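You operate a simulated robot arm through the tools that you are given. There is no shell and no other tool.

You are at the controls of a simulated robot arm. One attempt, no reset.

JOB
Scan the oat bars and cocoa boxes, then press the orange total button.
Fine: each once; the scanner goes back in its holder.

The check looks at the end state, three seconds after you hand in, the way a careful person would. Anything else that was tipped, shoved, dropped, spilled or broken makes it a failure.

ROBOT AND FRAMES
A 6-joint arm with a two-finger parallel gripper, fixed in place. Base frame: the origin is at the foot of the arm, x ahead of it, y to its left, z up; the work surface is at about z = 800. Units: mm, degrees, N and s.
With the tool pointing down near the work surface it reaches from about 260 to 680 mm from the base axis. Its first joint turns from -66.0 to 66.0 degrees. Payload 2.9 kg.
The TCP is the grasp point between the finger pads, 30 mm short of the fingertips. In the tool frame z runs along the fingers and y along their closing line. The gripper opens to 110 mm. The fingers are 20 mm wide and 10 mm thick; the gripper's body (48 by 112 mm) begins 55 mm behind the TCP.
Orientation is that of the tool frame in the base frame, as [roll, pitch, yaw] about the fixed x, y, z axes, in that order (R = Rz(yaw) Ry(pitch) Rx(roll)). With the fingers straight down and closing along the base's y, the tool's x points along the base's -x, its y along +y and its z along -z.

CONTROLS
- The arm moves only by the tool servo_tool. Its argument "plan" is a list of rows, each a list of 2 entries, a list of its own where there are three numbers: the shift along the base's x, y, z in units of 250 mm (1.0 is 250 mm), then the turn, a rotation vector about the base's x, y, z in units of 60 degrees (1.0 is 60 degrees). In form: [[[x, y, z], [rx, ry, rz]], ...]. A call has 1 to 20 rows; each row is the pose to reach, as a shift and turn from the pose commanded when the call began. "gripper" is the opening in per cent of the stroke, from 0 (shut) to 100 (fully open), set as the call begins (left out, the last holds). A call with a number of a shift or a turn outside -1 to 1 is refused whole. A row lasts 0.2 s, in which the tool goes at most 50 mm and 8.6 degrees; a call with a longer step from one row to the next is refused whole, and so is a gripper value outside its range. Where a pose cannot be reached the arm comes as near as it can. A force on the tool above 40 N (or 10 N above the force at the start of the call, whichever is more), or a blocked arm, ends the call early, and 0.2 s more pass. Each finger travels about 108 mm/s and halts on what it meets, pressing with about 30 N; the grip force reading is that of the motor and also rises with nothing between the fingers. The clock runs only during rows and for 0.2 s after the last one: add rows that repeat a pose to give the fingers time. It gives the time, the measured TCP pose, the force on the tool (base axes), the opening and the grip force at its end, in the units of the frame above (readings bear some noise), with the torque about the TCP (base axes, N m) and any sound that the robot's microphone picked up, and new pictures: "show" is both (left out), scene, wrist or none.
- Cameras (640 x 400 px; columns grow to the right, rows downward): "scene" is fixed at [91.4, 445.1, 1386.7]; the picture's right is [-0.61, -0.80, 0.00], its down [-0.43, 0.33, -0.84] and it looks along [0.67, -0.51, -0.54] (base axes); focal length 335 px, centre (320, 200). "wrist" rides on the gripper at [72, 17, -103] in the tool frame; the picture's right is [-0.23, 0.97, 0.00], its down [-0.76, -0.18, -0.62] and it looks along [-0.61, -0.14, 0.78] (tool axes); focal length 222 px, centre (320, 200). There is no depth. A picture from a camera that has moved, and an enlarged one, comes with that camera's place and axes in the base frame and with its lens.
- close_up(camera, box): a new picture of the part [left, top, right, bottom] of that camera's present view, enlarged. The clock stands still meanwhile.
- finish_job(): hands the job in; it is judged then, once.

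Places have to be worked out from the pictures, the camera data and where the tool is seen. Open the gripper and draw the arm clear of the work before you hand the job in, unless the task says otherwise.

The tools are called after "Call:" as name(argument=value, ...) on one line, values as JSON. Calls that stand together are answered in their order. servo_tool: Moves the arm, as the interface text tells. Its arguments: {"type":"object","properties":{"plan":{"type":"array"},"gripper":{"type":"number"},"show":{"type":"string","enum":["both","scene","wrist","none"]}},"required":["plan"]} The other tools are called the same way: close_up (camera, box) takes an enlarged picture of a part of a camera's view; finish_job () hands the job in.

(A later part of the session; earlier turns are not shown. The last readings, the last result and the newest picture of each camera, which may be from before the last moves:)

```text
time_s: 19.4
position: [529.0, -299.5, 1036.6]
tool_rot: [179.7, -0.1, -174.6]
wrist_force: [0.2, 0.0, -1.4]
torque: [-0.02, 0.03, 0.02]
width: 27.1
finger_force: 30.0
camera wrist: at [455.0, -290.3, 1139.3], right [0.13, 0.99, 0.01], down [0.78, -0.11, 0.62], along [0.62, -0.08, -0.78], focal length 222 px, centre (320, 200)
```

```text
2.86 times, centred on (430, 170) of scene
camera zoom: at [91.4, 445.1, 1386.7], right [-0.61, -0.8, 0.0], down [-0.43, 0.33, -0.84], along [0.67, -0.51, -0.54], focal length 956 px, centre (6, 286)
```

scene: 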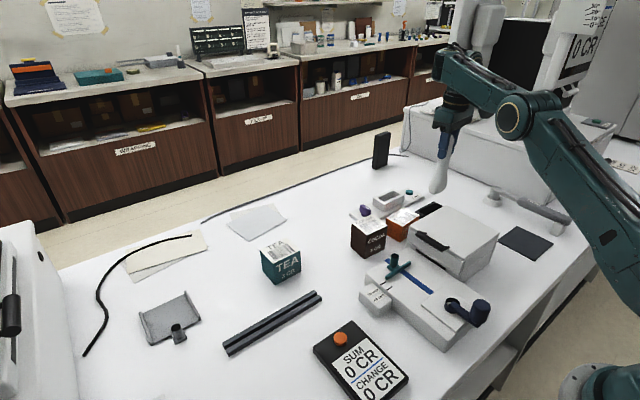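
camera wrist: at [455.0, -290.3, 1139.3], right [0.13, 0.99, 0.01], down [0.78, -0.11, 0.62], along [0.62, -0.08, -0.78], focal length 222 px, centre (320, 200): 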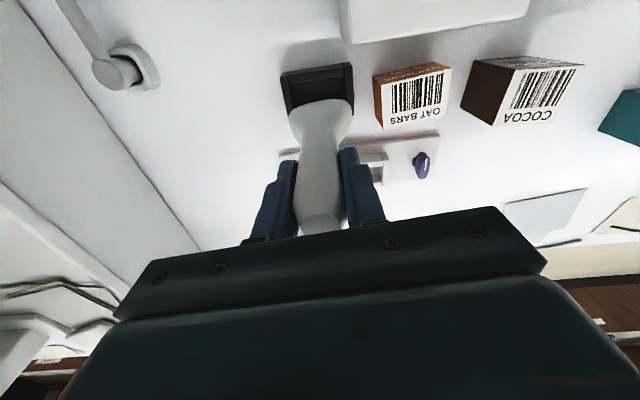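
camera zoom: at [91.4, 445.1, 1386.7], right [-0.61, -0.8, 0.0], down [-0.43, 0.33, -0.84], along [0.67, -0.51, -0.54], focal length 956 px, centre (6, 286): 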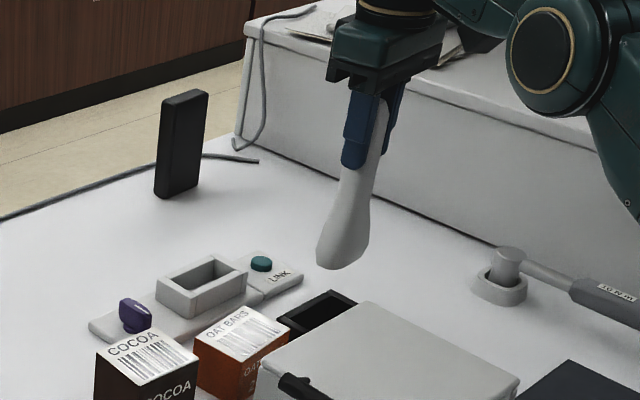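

A fresh fix puts the oat barcode centre at about (537, -184, 859), with the scanner end near z 911, about 52 mm above it. I'll slide sideways over the barcode and listen for a sound.

Call:
servo_tool(plan=[[[0.008, 0.12, 0], [0, 0, 0]], [[0.016, 0.24, 0], [0, 0, 0]], [[0.024, 0.36, 0], [0, 0, 0]], [[0.032, 0.462, 0], [0, 0, 0]]], gripper=0, show="both")

```text
time_s: 20.4
position: [559.2, -191.4, 1048.3]
tool_rot: [179.5, -0.1, -174.6]
wrist_force: [-0.1, -0.3, -0.8]
torque: [-0.02, -0.01, -0.01]
width: 27.3
finger_force: 30.5
out of reach, approached as far as the arm can: row 2, 3, 4
camera wrist: at [485.7, -182.1, 1152.4], right [0.13, 0.99, 0.01], down [0.78, -0.11, 0.62], along [0.61, -0.08, -0.79], focal length 222 px, centre (320, 200)
```

scene: 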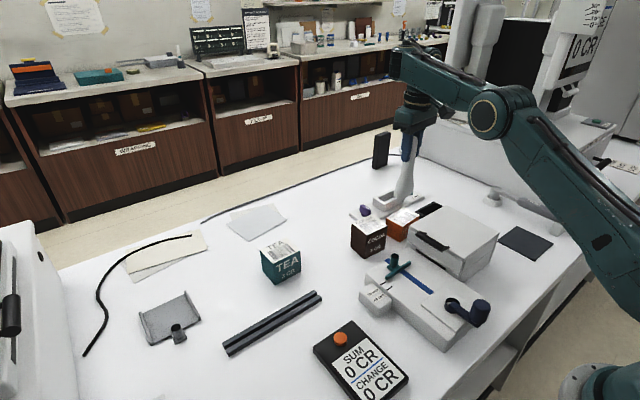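
wrist: 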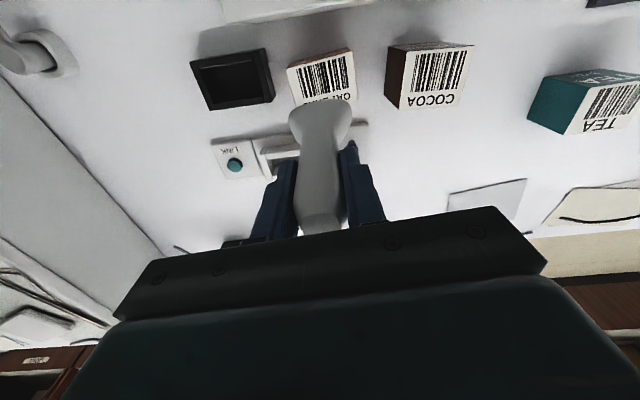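

The arm reports it could only get to (559, -191, 1048) rather than the spot I asked for, and I heard no beep. Its posture looks different from before, so I'll look at the arm's configuration and the scanner before moving again.

Call:
close_up(camera="scene", box=[360, 20, 640, 300])

Call:
close_up(camera="scene", box=[345, 120, 465, 240])

Call:
close_up(camera="scene", box=[300, 310, 420, 400])

```text
1.43 times, centred on (500, 160) of scene
camera zoom: at [91.4, 445.1, 1386.7], right [-0.61, -0.8, 0.0], down [-0.43, 0.33, -0.84], along [0.67, -0.51, -0.54], focal length 478 px, centre (63, 257)
```

zoom: 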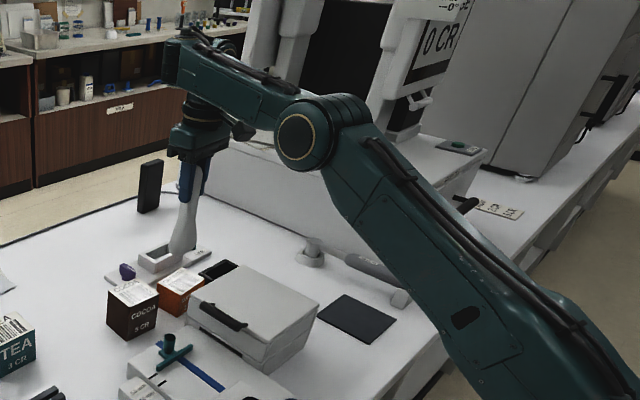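

```text
3.33 times, centred on (405, 180) of scene
camera zoom: at [91.4, 445.1, 1386.7], right [-0.61, -0.8, 0.0], down [-0.43, 0.33, -0.84], along [0.67, -0.51, -0.54], focal length 1115 px, centre (37, 267)
```

zoom: 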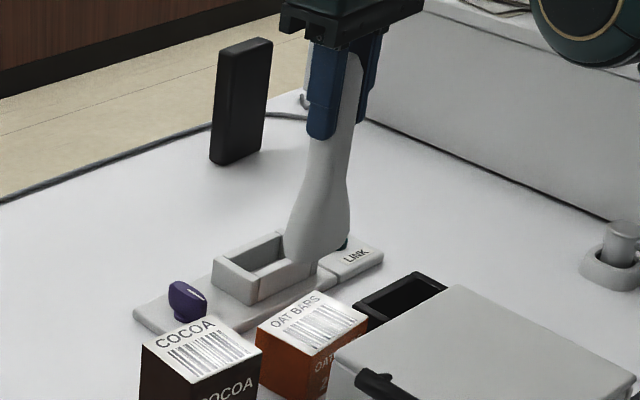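

```text
4.44 times, centred on (360, 355) of scene
camera zoom: at [91.4, 445.1, 1386.7], right [-0.61, -0.8, 0.0], down [-0.43, 0.33, -0.84], along [0.67, -0.51, -0.54], focal length 1487 px, centre (142, -489)
```

zoom: 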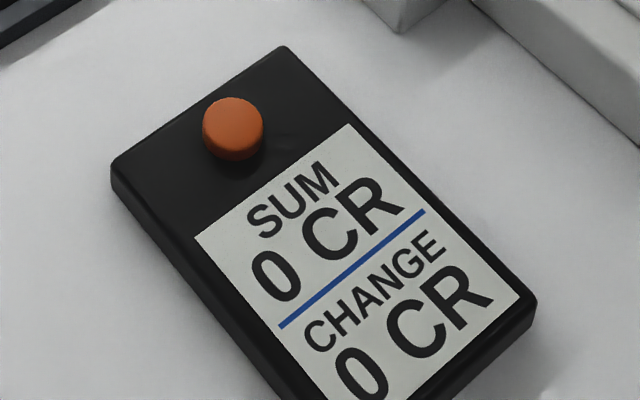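

No beep, and the total still reads 0 CR. I want to understand the wrist joints, so I'll zoom in on them before choosing another route.

Call:
close_up(camera="scene", box=[370, 30, 530, 150])

```text
3.33 times, centred on (450, 90) of scene
camera zoom: at [91.4, 445.1, 1386.7], right [-0.61, -0.8, 0.0], down [-0.43, 0.33, -0.84], along [0.67, -0.51, -0.54], focal length 1115 px, centre (-113, 567)
```

zoom: 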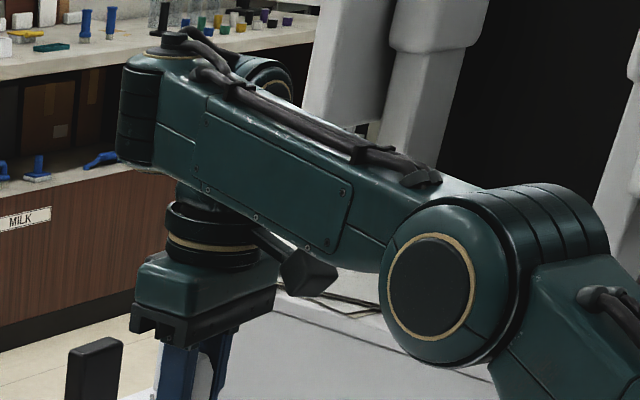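

The wrist has folded into a different posture during the yaw change, which limits how close in it can come. I'll back off over the holder and rise to z 1129, then check the posture again.

Call:
servo_tool(plan=[[[0, -0.1, 0.08], [0, 0, 0]], [[-0.04, -0.2, 0.16], [0, 0, 0]], [[-0.08, -0.3, 0.24], [0, 0, 0]], [[-0.125, -0.43, 0.32], [0, 0, 0]], [[-0.125, -0.43, 0.32], [0, 0, 0]]], gripper=0, show="scene")

Call:
close_up(camera="scene", box=[400, 0, 640, 150])

```text
time_s: 21.6
position: [525.6, -301.1, 1127.8]
tool_rot: [179.6, 0.0, -174.6]
wrist_force: [0.0, 0.6, -1.0]
torque: [-0.04, 0.02, -0.03]
width: 27.3
finger_force: 30.1
```

scene: 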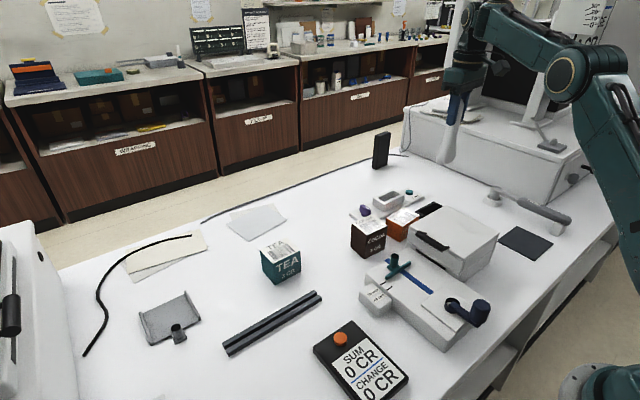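

```text
2.67 times, centred on (520, 75) of scene
camera zoom: at [91.4, 445.1, 1386.7], right [-0.61, -0.8, 0.0], down [-0.43, 0.33, -0.84], along [0.67, -0.51, -0.54], focal length 892 px, centre (-213, 533)
```

zoom: 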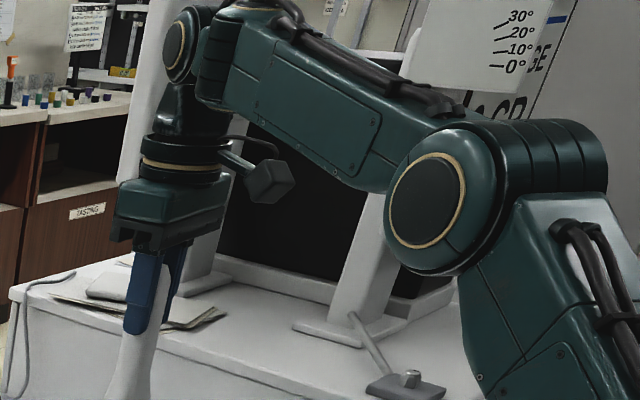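

The wrist is back in its original posture, with the tool side toward the camera. I'll first turn the yaw to exactly 180° and recentre over the holder in small steps, then check that the posture holds.

Call:
servo_tool(plan=[[[0.005, 0.003, 0], [0.003, 0, -0.045]], [[0.01, 0.006, 0], [0.006, 0, -0.09]], [[0.01, 0.006, -0.05], [0.006, 0, -0.09]], [[0.01, 0.006, -0.1], [0.006, 0, -0.09]]], gripper=0, show="scene")

Call:
close_up(camera="scene", box=[400, 0, 640, 150])

```text
time_s: 22.6
position: [530.1, -299.4, 1103.9]
tool_rot: [179.3, 0.1, -179.9]
wrist_force: [-0.1, -0.4, -1.8]
torque: [-0.01, 0.01, -0.02]
width: 27.4
finger_force: 30.0
```

scene: 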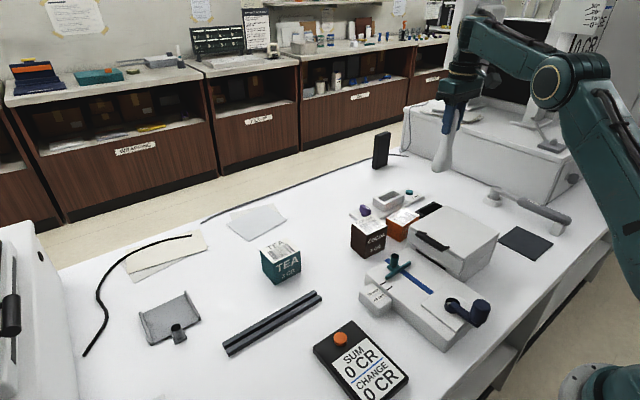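

```text
2.67 times, centred on (520, 75) of scene
camera zoom: at [91.4, 445.1, 1386.7], right [-0.61, -0.8, 0.0], down [-0.43, 0.33, -0.84], along [0.67, -0.51, -0.54], focal length 892 px, centre (-213, 533)
```

zoom: 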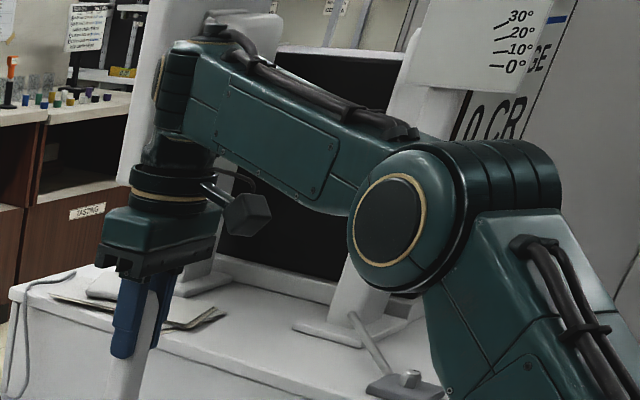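

The wrist passes through a near-singular posture here, with the forearm level and the tool down, and a leftover 0.7° roll makes it fold over. I'll rise back to z 1128, remove that roll so the tool is truly vertical, and check.

Call:
servo_tool(plan=[[[-0.004, 0, 0.05], [0, 0, 0]], [[-0.008, 0, 0.1], [0, 0, 0]], [[-0.008, 0, 0.14], [-0.006, 0, 0]], [[-0.008, 0, 0.14], [-0.0117, 0, 0]], [[-0.008, 0, 0.14], [-0.0117, 0, 0]]], gripper=0, show="scene")

Call:
close_up(camera="scene", box=[400, 0, 640, 150])

```text
time_s: 23.8
position: [528.7, -297.8, 1138.2]
tool_rot: [-180.0, -0.1, -179.9]
wrist_force: [-0.6, 1.5, -0.9]
torque: [0.01, 0.03, 0.01]
width: 27.3
finger_force: 30.2
```

scene: 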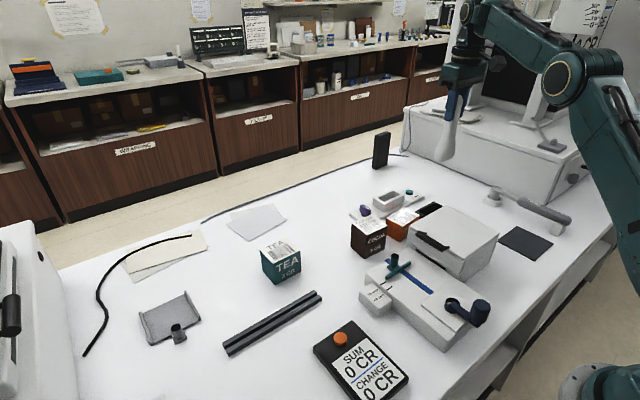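

```text
2.67 times, centred on (520, 75) of scene
camera zoom: at [91.4, 445.1, 1386.7], right [-0.61, -0.8, 0.0], down [-0.43, 0.33, -0.84], along [0.67, -0.51, -0.54], focal length 892 px, centre (-213, 533)
```

zoom: 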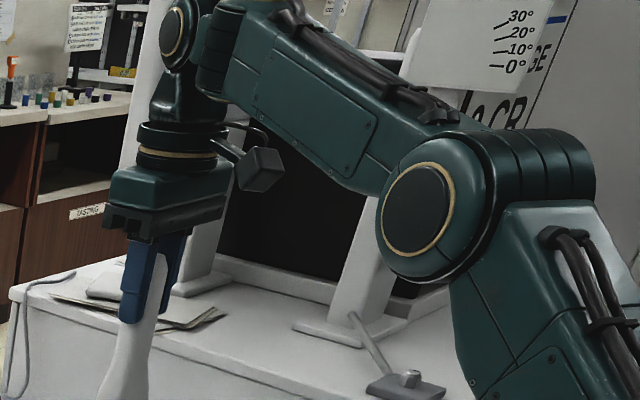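

The tool is now exactly vertical at (528.7, -297.8, 1138). I'll descend straight down over the holder to z ≈ 1035 with no rotation and check the posture.

Call:
servo_tool(plan=[[[0, 0, -0.05], [0, 0, 0]], [[0, 0, -0.1], [0, 0, 0]], [[0, 0, -0.15], [0, 0, 0]], [[0, 0, -0.2], [0, 0, 0]], [[0, 0, -0.25], [0, 0, 0]], [[0, 0, -0.3], [0, 0, 0]], [[0, 0, -0.35], [0, 0, 0]], [[0, 0, -0.4], [0, 0, 0]]], gripper=0, show="scene")

Call:
close_up(camera="scene", box=[400, 0, 640, 150])

```text
time_s: 25.6
position: [528.2, -298.1, 1036.8]
tool_rot: [-180.0, 0.1, -179.9]
wrist_force: [0.2, 0.5, -1.6]
torque: [0.04, -0.02, -0.03]
width: 27.1
finger_force: 30.1
```

scene: 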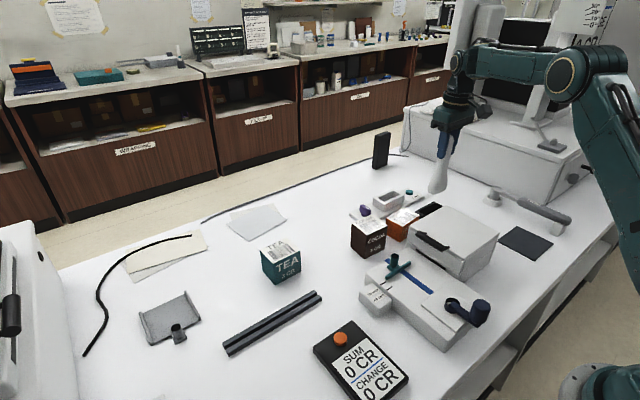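

```text
2.67 times, centred on (520, 75) of scene
camera zoom: at [91.4, 445.1, 1386.7], right [-0.61, -0.8, 0.0], down [-0.43, 0.33, -0.84], along [0.67, -0.51, -0.54], focal length 892 px, centre (-213, 533)
```

zoom: 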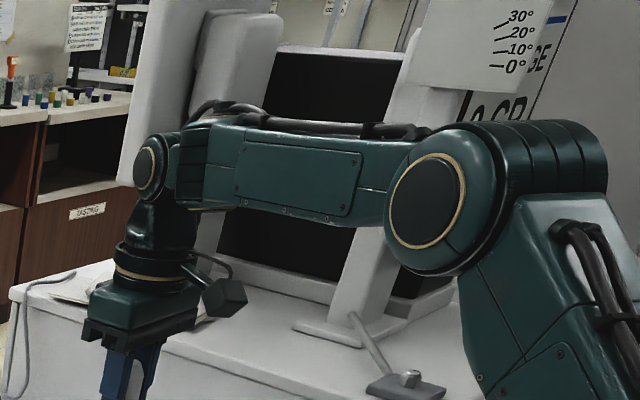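

The arm is back in its normal posture at (528, -298, 1037). I'll now slide sideways over the oat barcode in small steps at this height and listen.

Call:
servo_tool(plan=[[[0.006, 0.08, 0], [0, 0, 0]], [[0.012, 0.16, 0], [0, 0, 0]], [[0.018, 0.24, 0], [0, 0, 0]], [[0.024, 0.32, 0], [0, 0, 0]], [[0.03, 0.4, 0], [0, 0, 0]], [[0.034, 0.456, 0], [0, 0, 0]]], gripper=0, show="both")

```text
time_s: 27.0
position: [536.6, -183.8, 1036.3]
tool_rot: [-179.9, 0.1, -179.9]
wrist_force: [0.2, -0.7, -1.3]
torque: [-0.03, 0.02, -0.01]
width: 26.8
finger_force: 30.0
camera wrist: at [463.9, -166.4, 1140.0], right [0.23, 0.97, 0.0], down [0.76, -0.18, 0.62], along [0.61, -0.14, -0.78], focal length 222 px, centre (320, 200)
```

scene: 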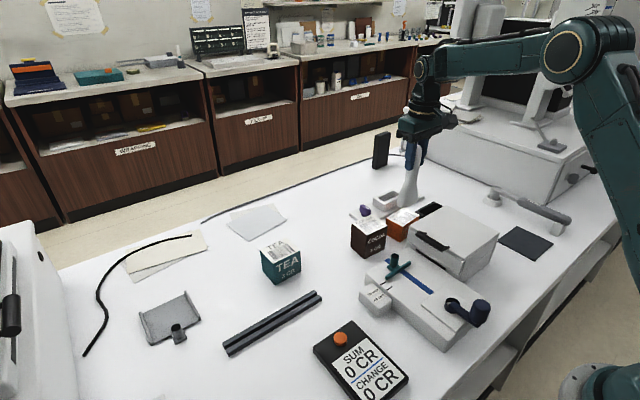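
wrist: 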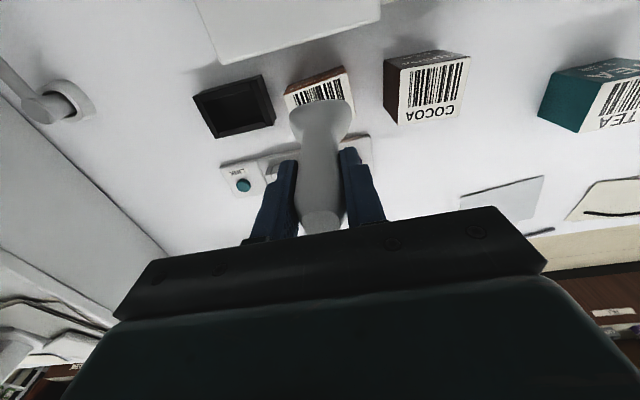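

I'm at (536.6, -183.8, 1036) with no beep yet. I'll look closely at how the scanner head sits over the label.

Call:
close_up(camera="wrist", box=[240, 40, 400, 140])

Call:
close_up(camera="scene", box=[345, 130, 465, 250])

```text
4.00 times, centred on (320, 90) of wrist
camera zoom: at [463.9, -166.4, 1140.0], right [0.23, 0.97, 0.0], down [0.76, -0.18, 0.62], along [0.61, -0.14, -0.78], focal length 888 px, centre (320, 640)
```

zoom: 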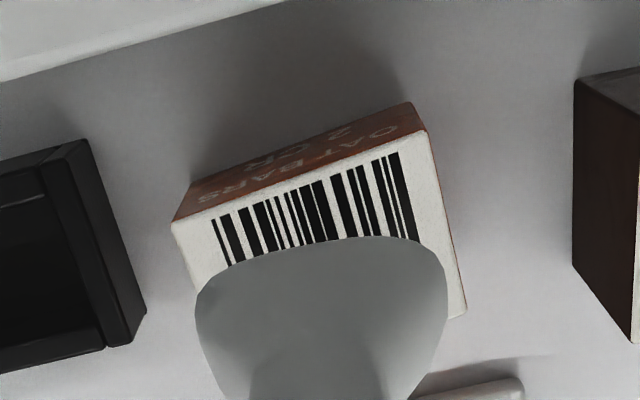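

```text
3.33 times, centred on (405, 190) of scene
camera zoom: at [91.4, 445.1, 1386.7], right [-0.61, -0.8, 0.0], down [-0.43, 0.33, -0.84], along [0.67, -0.51, -0.54], focal length 1115 px, centre (37, 233)
```

zoom: 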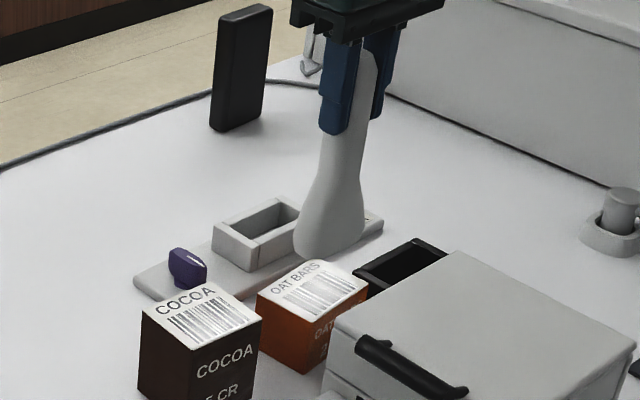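

The head is centred over the barcode but skewed about 5° to it. I'll turn +5.4° to match the box and come down 12 mm, listening for the beep.

Call:
servo_tool(plan=[[[0, 0, 0], [0, 0, 0.045]], [[0, 0, 0], [0, 0, 0.09]], [[0, 0, -0.024], [0, 0, 0.09]], [[0, 0, -0.048], [0, 0, 0.09]]], gripper=0, show="both")

```text
time_s: 28.0
position: [535.8, -184.7, 1025.5]
tool_rot: [180.0, 0.1, -174.6]
wrist_force: [1.3, 0.4, -1.9]
torque: [-0.03, 0.04, 0.02]
width: 27.2
finger_force: 29.9
camera wrist: at [461.8, -174.3, 1128.1], right [0.13, 0.99, 0.0], down [0.77, -0.1, 0.62], along [0.62, -0.08, -0.78], focal length 222 px, centre (320, 200)
```

scene: 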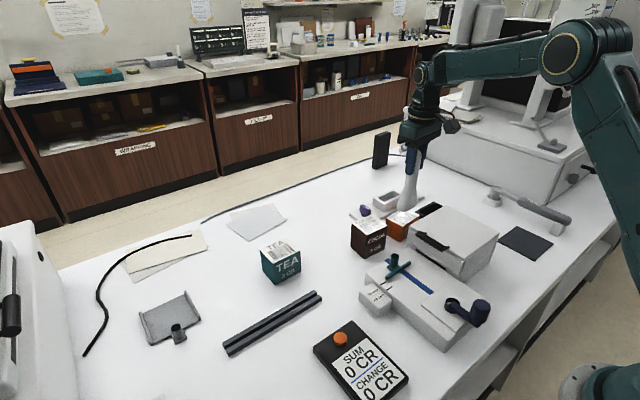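
wrist: 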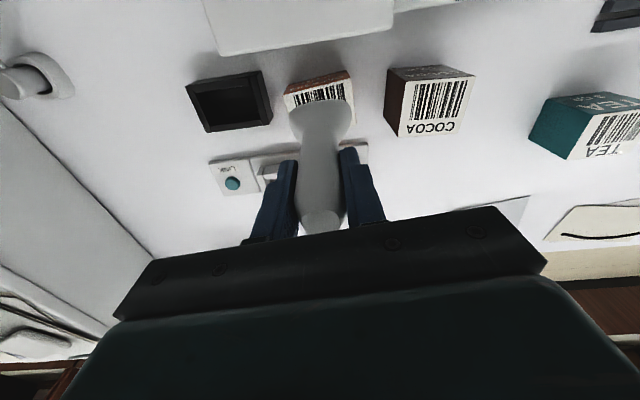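

Still silent at about 40 mm. I'll lower another 12 mm.

Call:
servo_tool(plan=[[[0, 0, -0.024], [0, 0, 0]], [[0, 0, -0.048], [0, 0, 0]], [[0, 0, -0.048], [0, 0, 0]]], gripper=0, show="scene")

Call:
close_up(camera="scene", box=[345, 130, 465, 250])

```text
time_s: 28.8
position: [536.5, -183.7, 1013.2]
tool_rot: [-180.0, 0.0, -174.5]
wrist_force: [0.1, 0.3, -0.7]
torque: [-0.05, 0.0, 0.03]
width: 27.3
finger_force: 30.5
```

scene: 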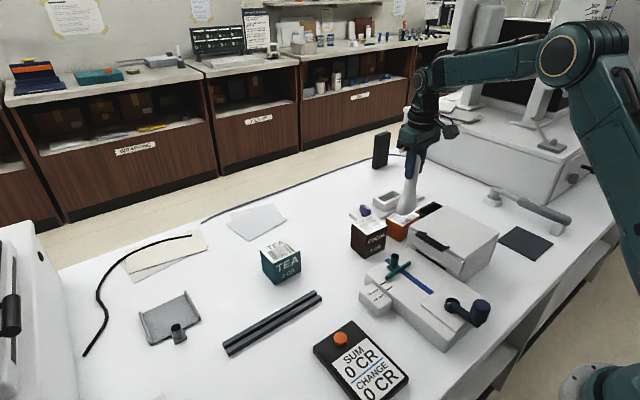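

```text
3.33 times, centred on (405, 190) of scene
camera zoom: at [91.4, 445.1, 1386.7], right [-0.61, -0.8, 0.0], down [-0.43, 0.33, -0.84], along [0.67, -0.51, -0.54], focal length 1115 px, centre (37, 233)
```

zoom: 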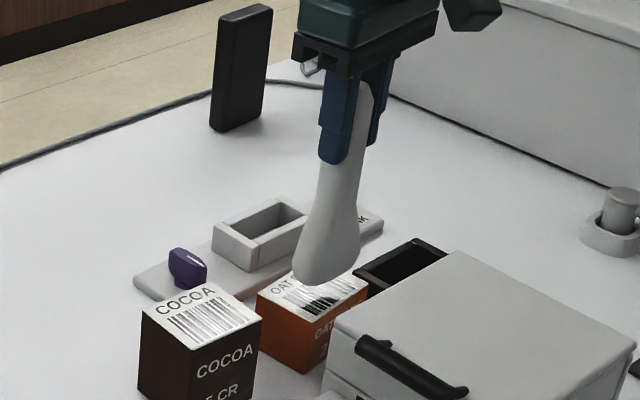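

Now about 28 mm above, still no beep. I'll descend another 10 mm, watching the force.

Call:
servo_tool(plan=[[[0, 0, -0.02], [0, 0, 0]], [[0, 0, -0.04], [0, 0, 0]], [[0, 0, -0.04], [0, 0, 0]]], gripper=0, show="scene")

Call:
close_up(camera="scene", box=[375, 170, 455, 250])

```text
time_s: 29.6
position: [537.6, -184.1, 1003.1]
tool_rot: [180.0, 0.0, -174.5]
wrist_force: [-0.1, -0.3, -1.4]
torque: [0.01, -0.01, 0.0]
width: 27.3
finger_force: 30.3
```

scene: 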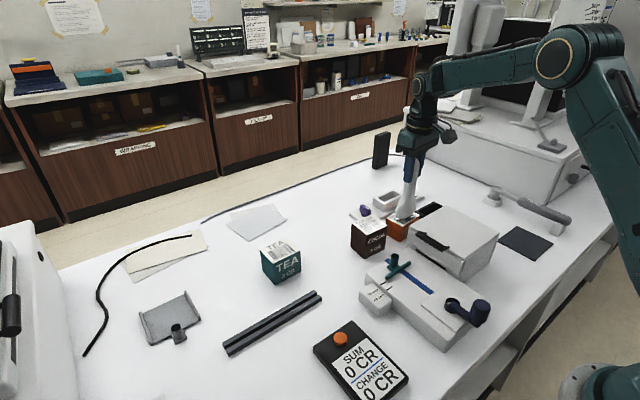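

```text
5.00 times, centred on (415, 210) of scene
camera zoom: at [91.4, 445.1, 1386.7], right [-0.61, -0.8, 0.0], down [-0.43, 0.33, -0.84], along [0.67, -0.51, -0.54], focal length 1673 px, centre (-155, 150)
```

zoom: 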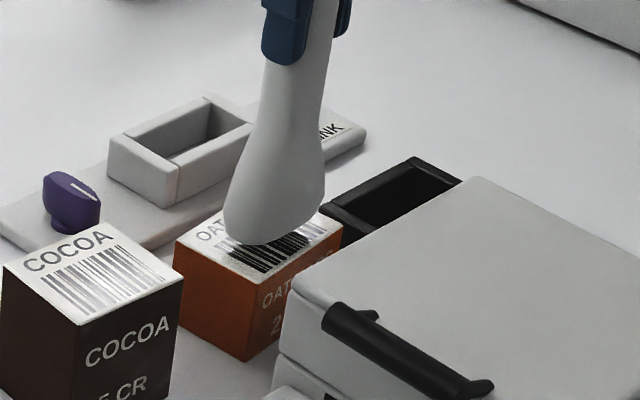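

About 18 mm clearance and still nothing. I'll go down 7 mm more and dwell there, still without touching.

Call:
servo_tool(plan=[[[0, 0, -0.014], [0, 0, 0]], [[0, 0, -0.028], [0, 0, 0]], [[0, 0, -0.028], [0, 0, 0]], [[0, 0, -0.028], [0, 0, 0]], [[0, 0, -0.028], [0, 0, 0]]], gripper=0, show="both")

Call:
close_up(camera="scene", box=[375, 170, 455, 250])

```text
time_s: 30.8
position: [536.9, -184.2, 995.2]
tool_rot: [180.0, 0.0, -174.5]
wrist_force: [-0.5, -0.1, -1.5]
torque: [-0.04, 0.02, 0.0]
width: 27.3
finger_force: 30.2
camera wrist: at [462.7, -173.9, 1099.1], right [0.13, 0.99, 0.0], down [0.77, -0.1, 0.62], along [0.62, -0.08, -0.78], focal length 222 px, centre (320, 200)
```

scene: 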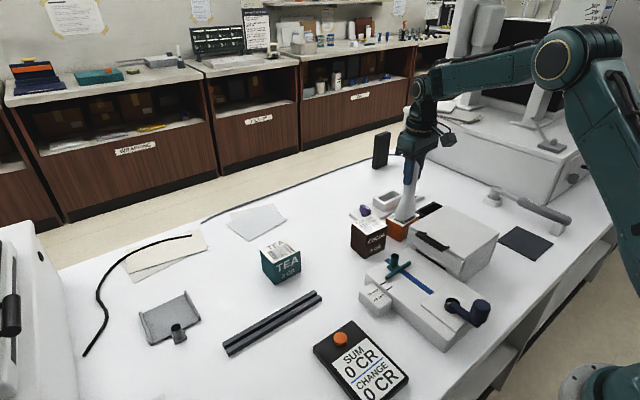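
wrist: 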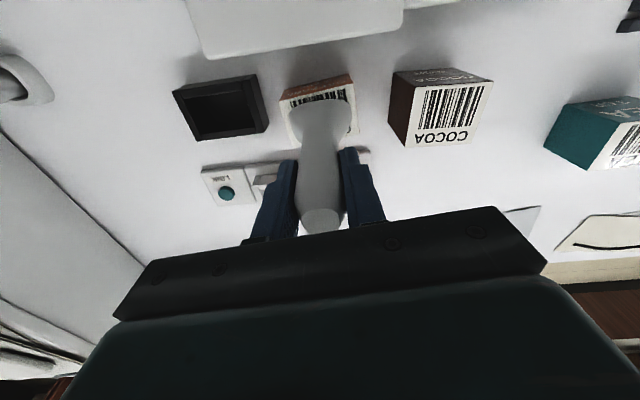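

```text
5.00 times, centred on (415, 210) of scene
camera zoom: at [91.4, 445.1, 1386.7], right [-0.61, -0.8, 0.0], down [-0.43, 0.33, -0.84], along [0.67, -0.51, -0.54], focal length 1673 px, centre (-155, 150)
```

zoom: 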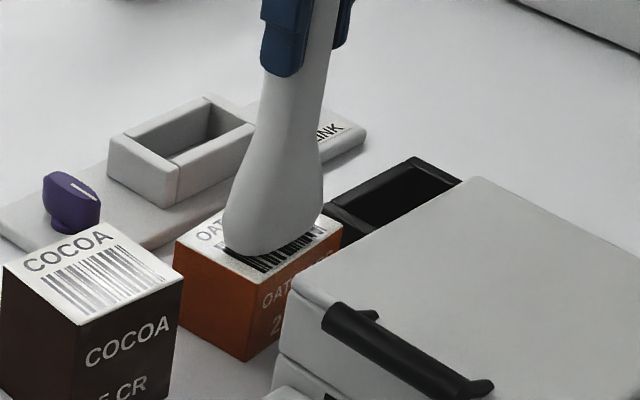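

Clearance is about 10 mm and the scanner stays silent. I'll look closely at the LINK base unit and at the head for clues such as an indicator or switch.

Call:
close_up(camera="wrist", box=[180, 130, 280, 220])

Call:
close_up(camera="wrist", box=[260, 60, 400, 240])

Call:
close_up(camera="scene", box=[340, 170, 440, 240])

```text
4.44 times, centred on (230, 175) of wrist
camera zoom: at [462.7, -173.9, 1099.1], right [0.13, 0.99, 0.0], down [0.77, -0.1, 0.62], along [0.62, -0.08, -0.78], focal length 987 px, centre (720, 311)
```

zoom: 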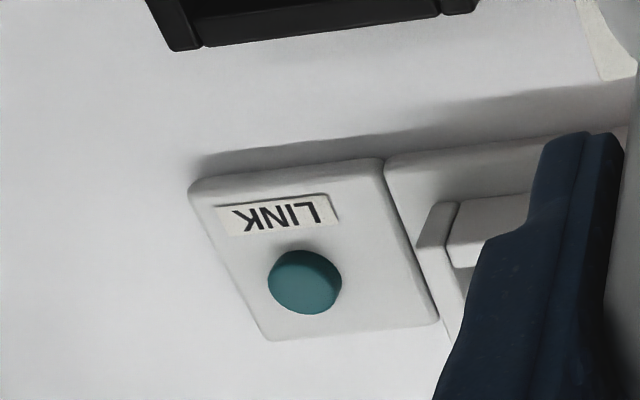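

```text
2.22 times, centred on (330, 150) of wrist
camera zoom: at [462.7, -173.9, 1099.1], right [0.13, 0.99, 0.0], down [0.77, -0.1, 0.62], along [0.62, -0.08, -0.78], focal length 494 px, centre (298, 311)
```

zoom: 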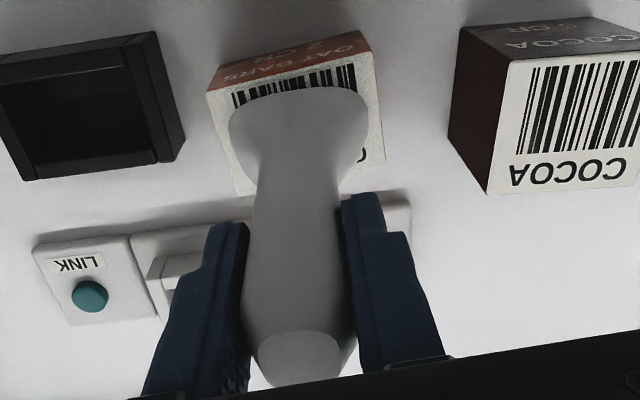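

```text
5.71 times, centred on (390, 205) of scene
camera zoom: at [91.4, 445.1, 1386.7], right [-0.61, -0.8, 0.0], down [-0.43, 0.33, -0.84], along [0.67, -0.51, -0.54], focal length 1912 px, centre (-80, 171)
```

zoom: 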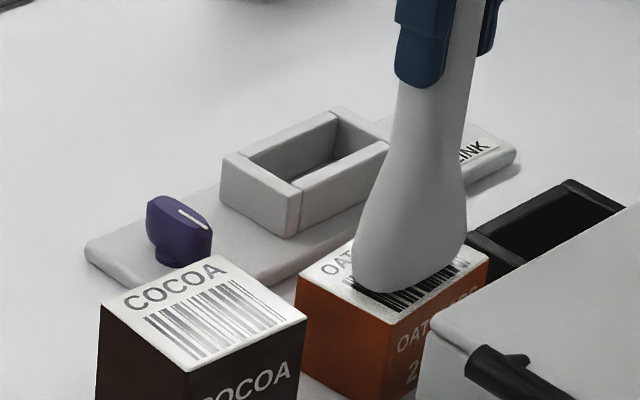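

I'll sweep the scanner slowly straight up from here, in case it reads only at a greater distance.

Call:
servo_tool(plan=[[[0, 0, 0.06], [0, 0, 0]], [[0, 0, 0.12], [0, 0, 0]], [[0, 0, 0.18], [0, 0, 0]], [[0, 0, 0.22], [0, 0, 0]], [[0, 0, 0.24], [0, 0, 0]], [[0, 0, 0.26], [0, 0, 0]], [[0, 0, 0.28], [0, 0, 0]], [[0, 0, 0.3], [0, 0, 0]], [[0, 0, 0.32], [0, 0, 0]], [[0, 0, 0.34], [0, 0, 0]], [[0, 0, 0.36], [0, 0, 0]], [[0, 0, 0.38], [0, 0, 0]], [[0, 0, 0.4], [0, 0, 0]]], gripper=0, show="both")

```text
time_s: 33.6
position: [538.0, -184.5, 1096.9]
tool_rot: [-180.0, 0.0, -174.5]
wrist_force: [0.1, 0.2, -0.9]
torque: [0.03, 0.0, 0.03]
width: 27.4
finger_force: 29.7
camera wrist: at [462.5, -175.2, 1199.9], right [0.13, 0.99, 0.0], down [0.77, -0.1, 0.62], along [0.62, -0.08, -0.78], focal length 222 px, centre (320, 200)
```

scene: 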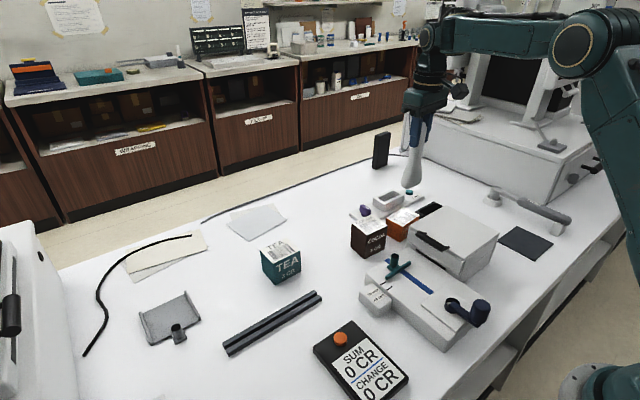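
wrist: 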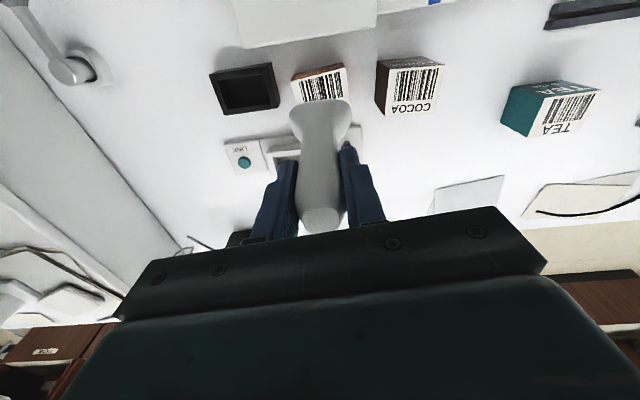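

There is no beep at any distance from 10 to 110 mm, so I need to see the head's end face. I'll move inward and to the right, staying high, to a spot where a tilt in the arm's own plane will turn the head's end toward the scene camera.

Call:
servo_tool(plan=[[[-0.124, -0.042, 0.05], [0, 0, 0]], [[-0.248, -0.084, 0.1], [0, 0, 0]], [[-0.372, -0.126, 0.15], [0, 0, 0]], [[-0.496, -0.168, 0.2], [0, 0, 0]], [[-0.62, -0.21, 0.25], [0, 0, 0]], [[-0.744, -0.25, 0.29], [0, 0, 0]], [[-0.744, -0.25, 0.29], [0, 0, 0]]], gripper=0, show="scene")

```text
time_s: 35.2
position: [351.3, -247.1, 1170.2]
tool_rot: [179.9, 0.0, -174.5]
wrist_force: [0.1, -0.4, -1.2]
torque: [0.01, -0.01, 0.02]
width: 27.1
finger_force: 30.5
```

scene: 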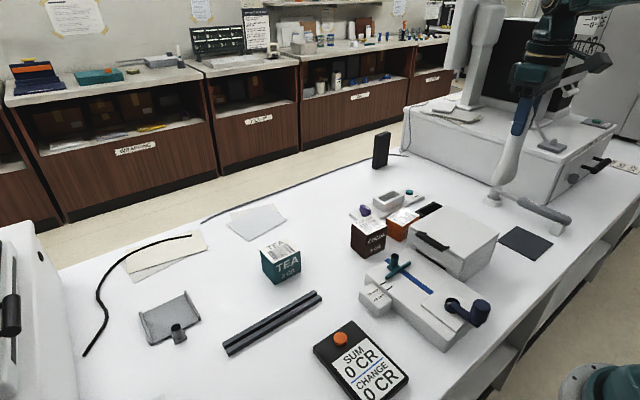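

I'm at (351, -247, 1170). I'll tilt the head end inward toward the camera by 30° first and check.

Call:
servo_tool(plan=[[[0, 0, 0], [0.072, 0.102, 0]], [[0, 0, 0], [0.144, 0.205, 0]], [[0, 0, 0], [0.215, 0.307, 0]], [[0, 0, 0], [0.287, 0.41, 0]]], gripper=0, show="scene")

Call:
close_up(camera="scene", box=[440, 60, 600, 240])

```text
time_s: 36.2
position: [351.9, -245.2, 1170.0]
tool_rot: [159.3, -22.3, -170.4]
wrist_force: [-0.5, -0.1, -1.6]
torque: [0.01, -0.01, -0.01]
width: 26.9
finger_force: 30.1
```

scene: 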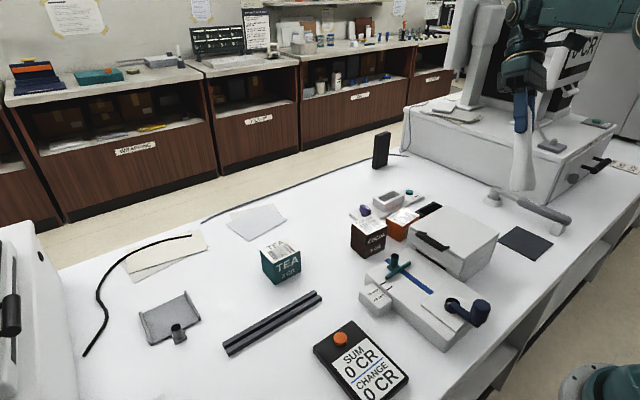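

```text
2.22 times, centred on (520, 150) of scene
camera zoom: at [91.4, 445.1, 1386.7], right [-0.61, -0.8, 0.0], down [-0.43, 0.33, -0.84], along [0.67, -0.51, -0.54], focal length 744 px, centre (-124, 311)
```

zoom: 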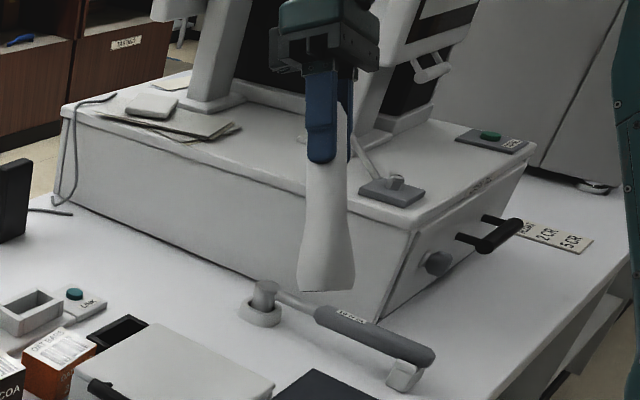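

The in-plane tilt works well. I'll continue another 30° about the same axis.

Call:
servo_tool(plan=[[[0, 0, 0], [0.072, 0.102, 0]], [[0, 0, 0], [0.144, 0.205, 0]], [[0, 0, 0], [0.215, 0.307, 0]], [[0, 0, 0], [0.287, 0.41, 0]]], gripper=0, show="scene")

Call:
close_up(camera="scene", box=[460, 100, 600, 220])

```text
time_s: 37.2
position: [283.7, -203.2, 1077.1]
tool_rot: [131.9, -41.1, -155.6]
wrist_force: [-0.4, -0.4, -1.6]
torque: [-0.04, -0.1, 0.0]
width: 26.8
finger_force: 30.7
out of reach, approached as far as the arm can: row 1, 2, 3, 4
```

scene: 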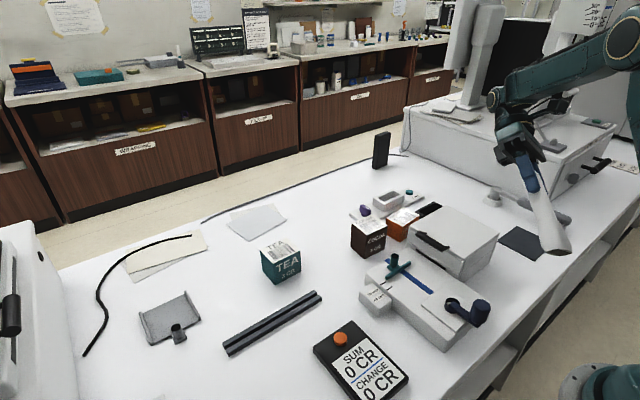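

```text
3.33 times, centred on (530, 160) of scene
camera zoom: at [91.4, 445.1, 1386.7], right [-0.61, -0.8, 0.0], down [-0.43, 0.33, -0.84], along [0.67, -0.51, -0.54], focal length 1115 px, centre (-380, 333)
```

zoom: 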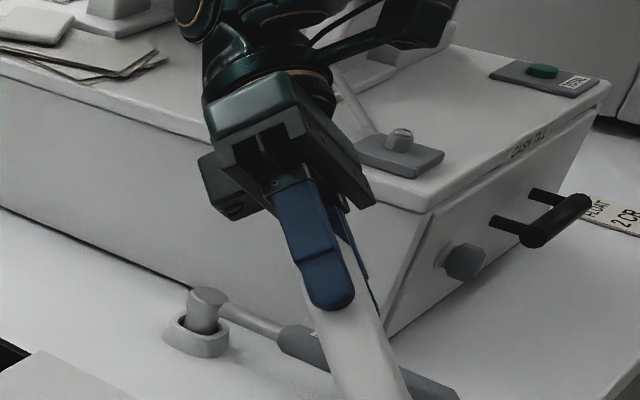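

It reached its tilt limit and moved to (284, -203, 1077) without contact. I'll zoom on the head end, which is now turned more toward the camera.

Call:
close_up(camera="scene", box=[500, 190, 600, 270])

```text
5.00 times, centred on (550, 230) of scene
camera zoom: at [91.4, 445.1, 1386.7], right [-0.61, -0.8, 0.0], down [-0.43, 0.33, -0.84], along [0.67, -0.51, -0.54], focal length 1673 px, centre (-830, 50)
```

zoom: 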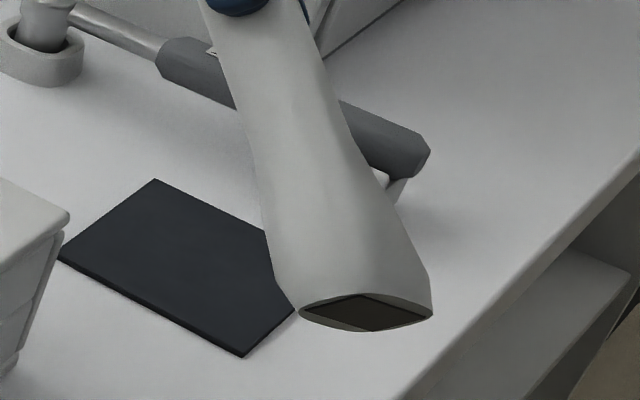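

The end face does carry the dark window, so pointing straight down is right. I'll undo the 60° tilt about the same axis while rising and moving outward again.

Call:
servo_tool(plan=[[[0.02, -0.01, 0.05], [-0.0715, -0.102, 0]], [[0.05, -0.03, 0.1], [-0.143, -0.204, 0]], [[0.08, -0.05, 0.15], [-0.2145, -0.306, 0]], [[0.11, -0.07, 0.2], [-0.286, -0.408, 0]], [[0.14, -0.09, 0.25], [-0.3575, -0.51, 0]], [[0.17, -0.11, 0.3], [-0.429, -0.612, 0]], [[0.2, -0.13, 0.35], [-0.5, -0.714, 0]], [[0.23, -0.15, 0.37], [-0.571, -0.815, 0]], [[0.23, -0.15, 0.37], [-0.571, -0.815, 0]]], gripper=0, show="scene")

```text
time_s: 39.2
position: [344.7, -239.6, 1168.8]
tool_rot: [179.8, -0.2, -174.4]
wrist_force: [0.3, 0.2, -1.2]
torque: [0.04, 0.01, -0.02]
width: 26.6
finger_force: 29.4
```

scene: 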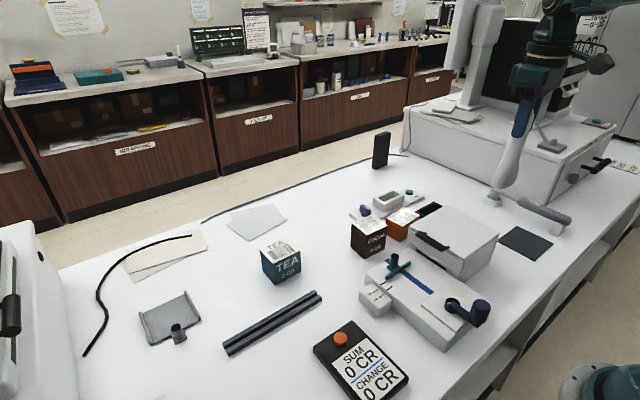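

The tool is vertical again. Before retrying, I'll read the other labels around (cabinet, price card, notes) for any hint about the scanner.

Call:
close_up(camera="scene", box=[540, 100, 640, 200])

Call:
close_up(camera="scene", box=[400, 80, 500, 150])

Call:
close_up(camera="scene", box=[340, 110, 440, 180])

Call:
close_up(camera="scene", box=[100, 200, 300, 300])

```text
4.00 times, centred on (590, 150) of scene
camera zoom: at [91.4, 445.1, 1386.7], right [-0.61, -0.8, 0.0], down [-0.43, 0.33, -0.84], along [0.67, -0.51, -0.54], focal length 1338 px, centre (-760, 400)
```

zoom: 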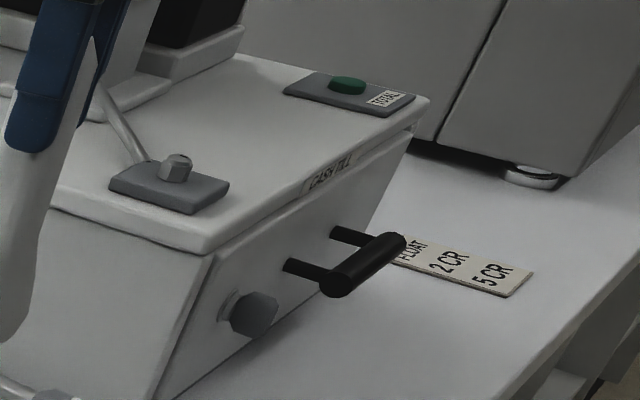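

```text
5.71 times, centred on (450, 115) of scene
camera zoom: at [91.4, 445.1, 1386.7], right [-0.61, -0.8, 0.0], down [-0.43, 0.33, -0.84], along [0.67, -0.51, -0.54], focal length 1912 px, centre (-423, 686)
```

zoom: 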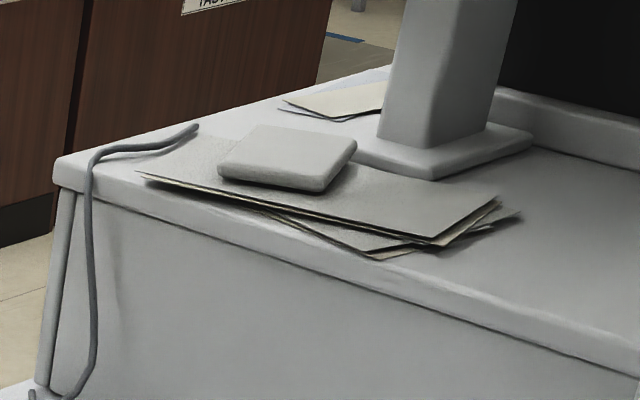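

```text
5.71 times, centred on (390, 145) of scene
camera zoom: at [91.4, 445.1, 1386.7], right [-0.61, -0.8, 0.0], down [-0.43, 0.33, -0.84], along [0.67, -0.51, -0.54], focal length 1912 px, centre (-80, 514)
```

zoom: 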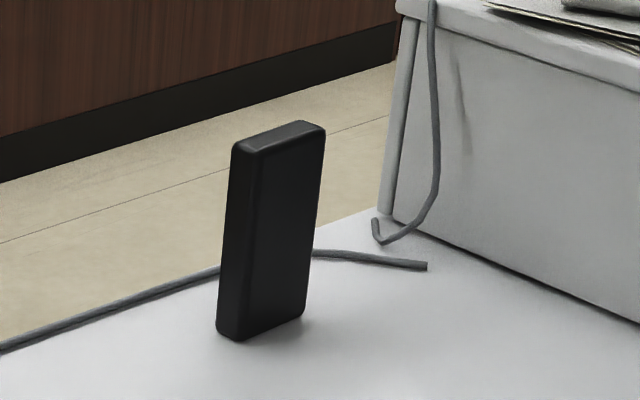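

```text
3.20 times, centred on (200, 250) of scene
camera zoom: at [91.4, 445.1, 1386.7], right [-0.61, -0.8, 0.0], down [-0.43, 0.33, -0.84], along [0.67, -0.51, -0.54], focal length 1071 px, centre (704, 40)
```

zoom: 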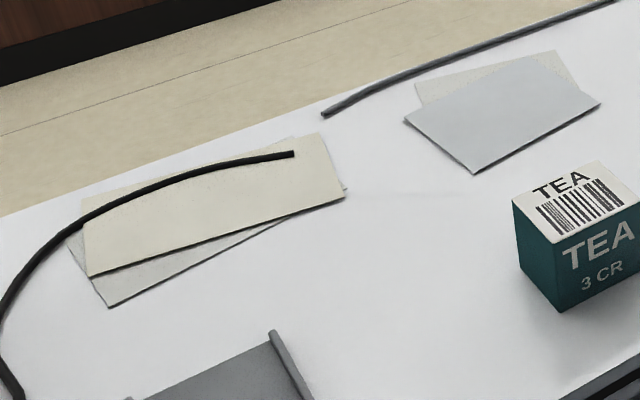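

No hints there. The flared end with a full-width window looks like a close-contact type, so it may read only a few mm from the label. I'll go back above the oat barcode at a safe height, trimming the residual tilt.

Call:
servo_tool(plan=[[[0.0, 0.0, 0], [-0.003, -0.0036, 0]], [[0.128, 0.037, -0.05], [-0.003, -0.0036, 0]], [[0.256, 0.074, -0.1], [-0.003, -0.0036, 0]], [[0.384, 0.111, -0.15], [-0.003, -0.0036, 0]], [[0.512, 0.148, -0.2], [-0.003, -0.0036, 0]], [[0.64, 0.185, -0.25], [-0.003, -0.0036, 0]], [[0.77, 0.222, -0.29], [-0.003, -0.0036, 0]], [[0.77, 0.222, -0.29], [-0.003, -0.0036, 0]]], gripper=0, show="scene")

```text
time_s: 41.0
position: [536.7, -180.6, 1097.2]
tool_rot: [179.8, 0.0, -174.5]
wrist_force: [-0.1, -0.4, -1.3]
torque: [-0.03, 0.04, -0.03]
width: 26.7
finger_force: 30.0
```

scene: 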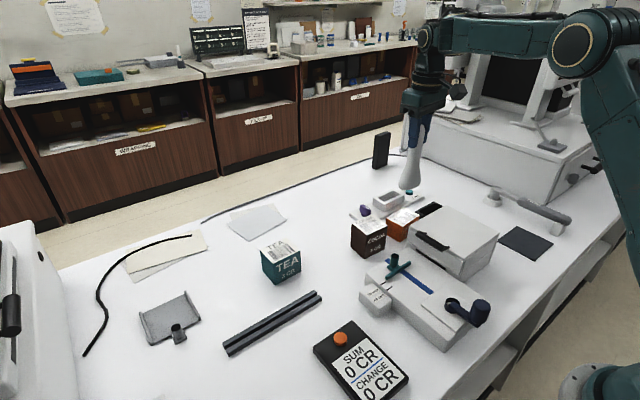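

Posture is good at (536.7, -180.6, 1097). I'll trim y by 3.5 mm and the small roll, then descend to z ≈ 995 as before.

Call:
servo_tool(plan=[[[0.002, -0.014, -0.06], [-0.0033, 0, 0]], [[0.002, -0.014, -0.14], [-0.0033, 0, 0]], [[0.002, -0.014, -0.22], [-0.0033, 0, 0]], [[0.002, -0.014, -0.3], [-0.0033, 0, 0]], [[0.002, -0.014, -0.36], [-0.0033, 0, 0]], [[0.002, -0.014, -0.4], [-0.0033, 0, 0]], [[0.002, -0.014, -0.412], [-0.0033, 0, 0]], [[0.002, -0.014, -0.412], [-0.0033, 0, 0]]], gripper=0, show="scene")

Call:
close_up(camera="scene", box=[375, 180, 455, 250])

```text
time_s: 42.8
position: [540.5, -186.1, 995.8]
tool_rot: [-179.7, 0.3, -174.4]
wrist_force: [-2.3, -1.0, 26.1]
torque: [0.44, 0.13, 0.24]
width: 26.7
finger_force: 30.0
```

scene: 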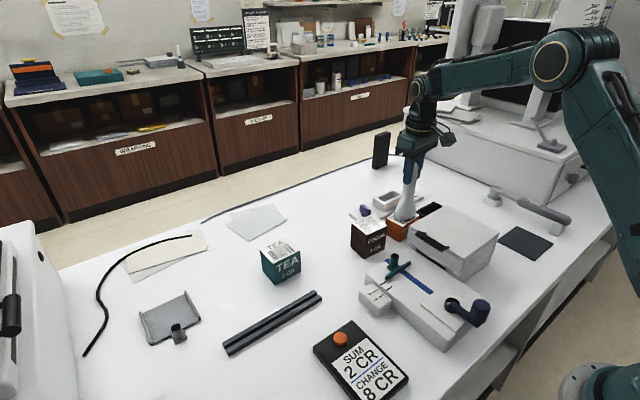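

```text
5.71 times, centred on (415, 215) of scene
camera zoom: at [90.8, 445.3, 1386.7], right [-0.61, -0.8, 0.0], down [-0.43, 0.33, -0.84], along [0.67, -0.51, -0.54], focal length 1912 px, centre (-223, 114)
```

zoom: 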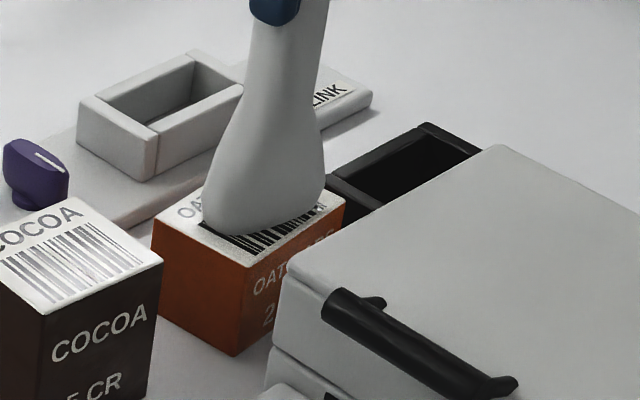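

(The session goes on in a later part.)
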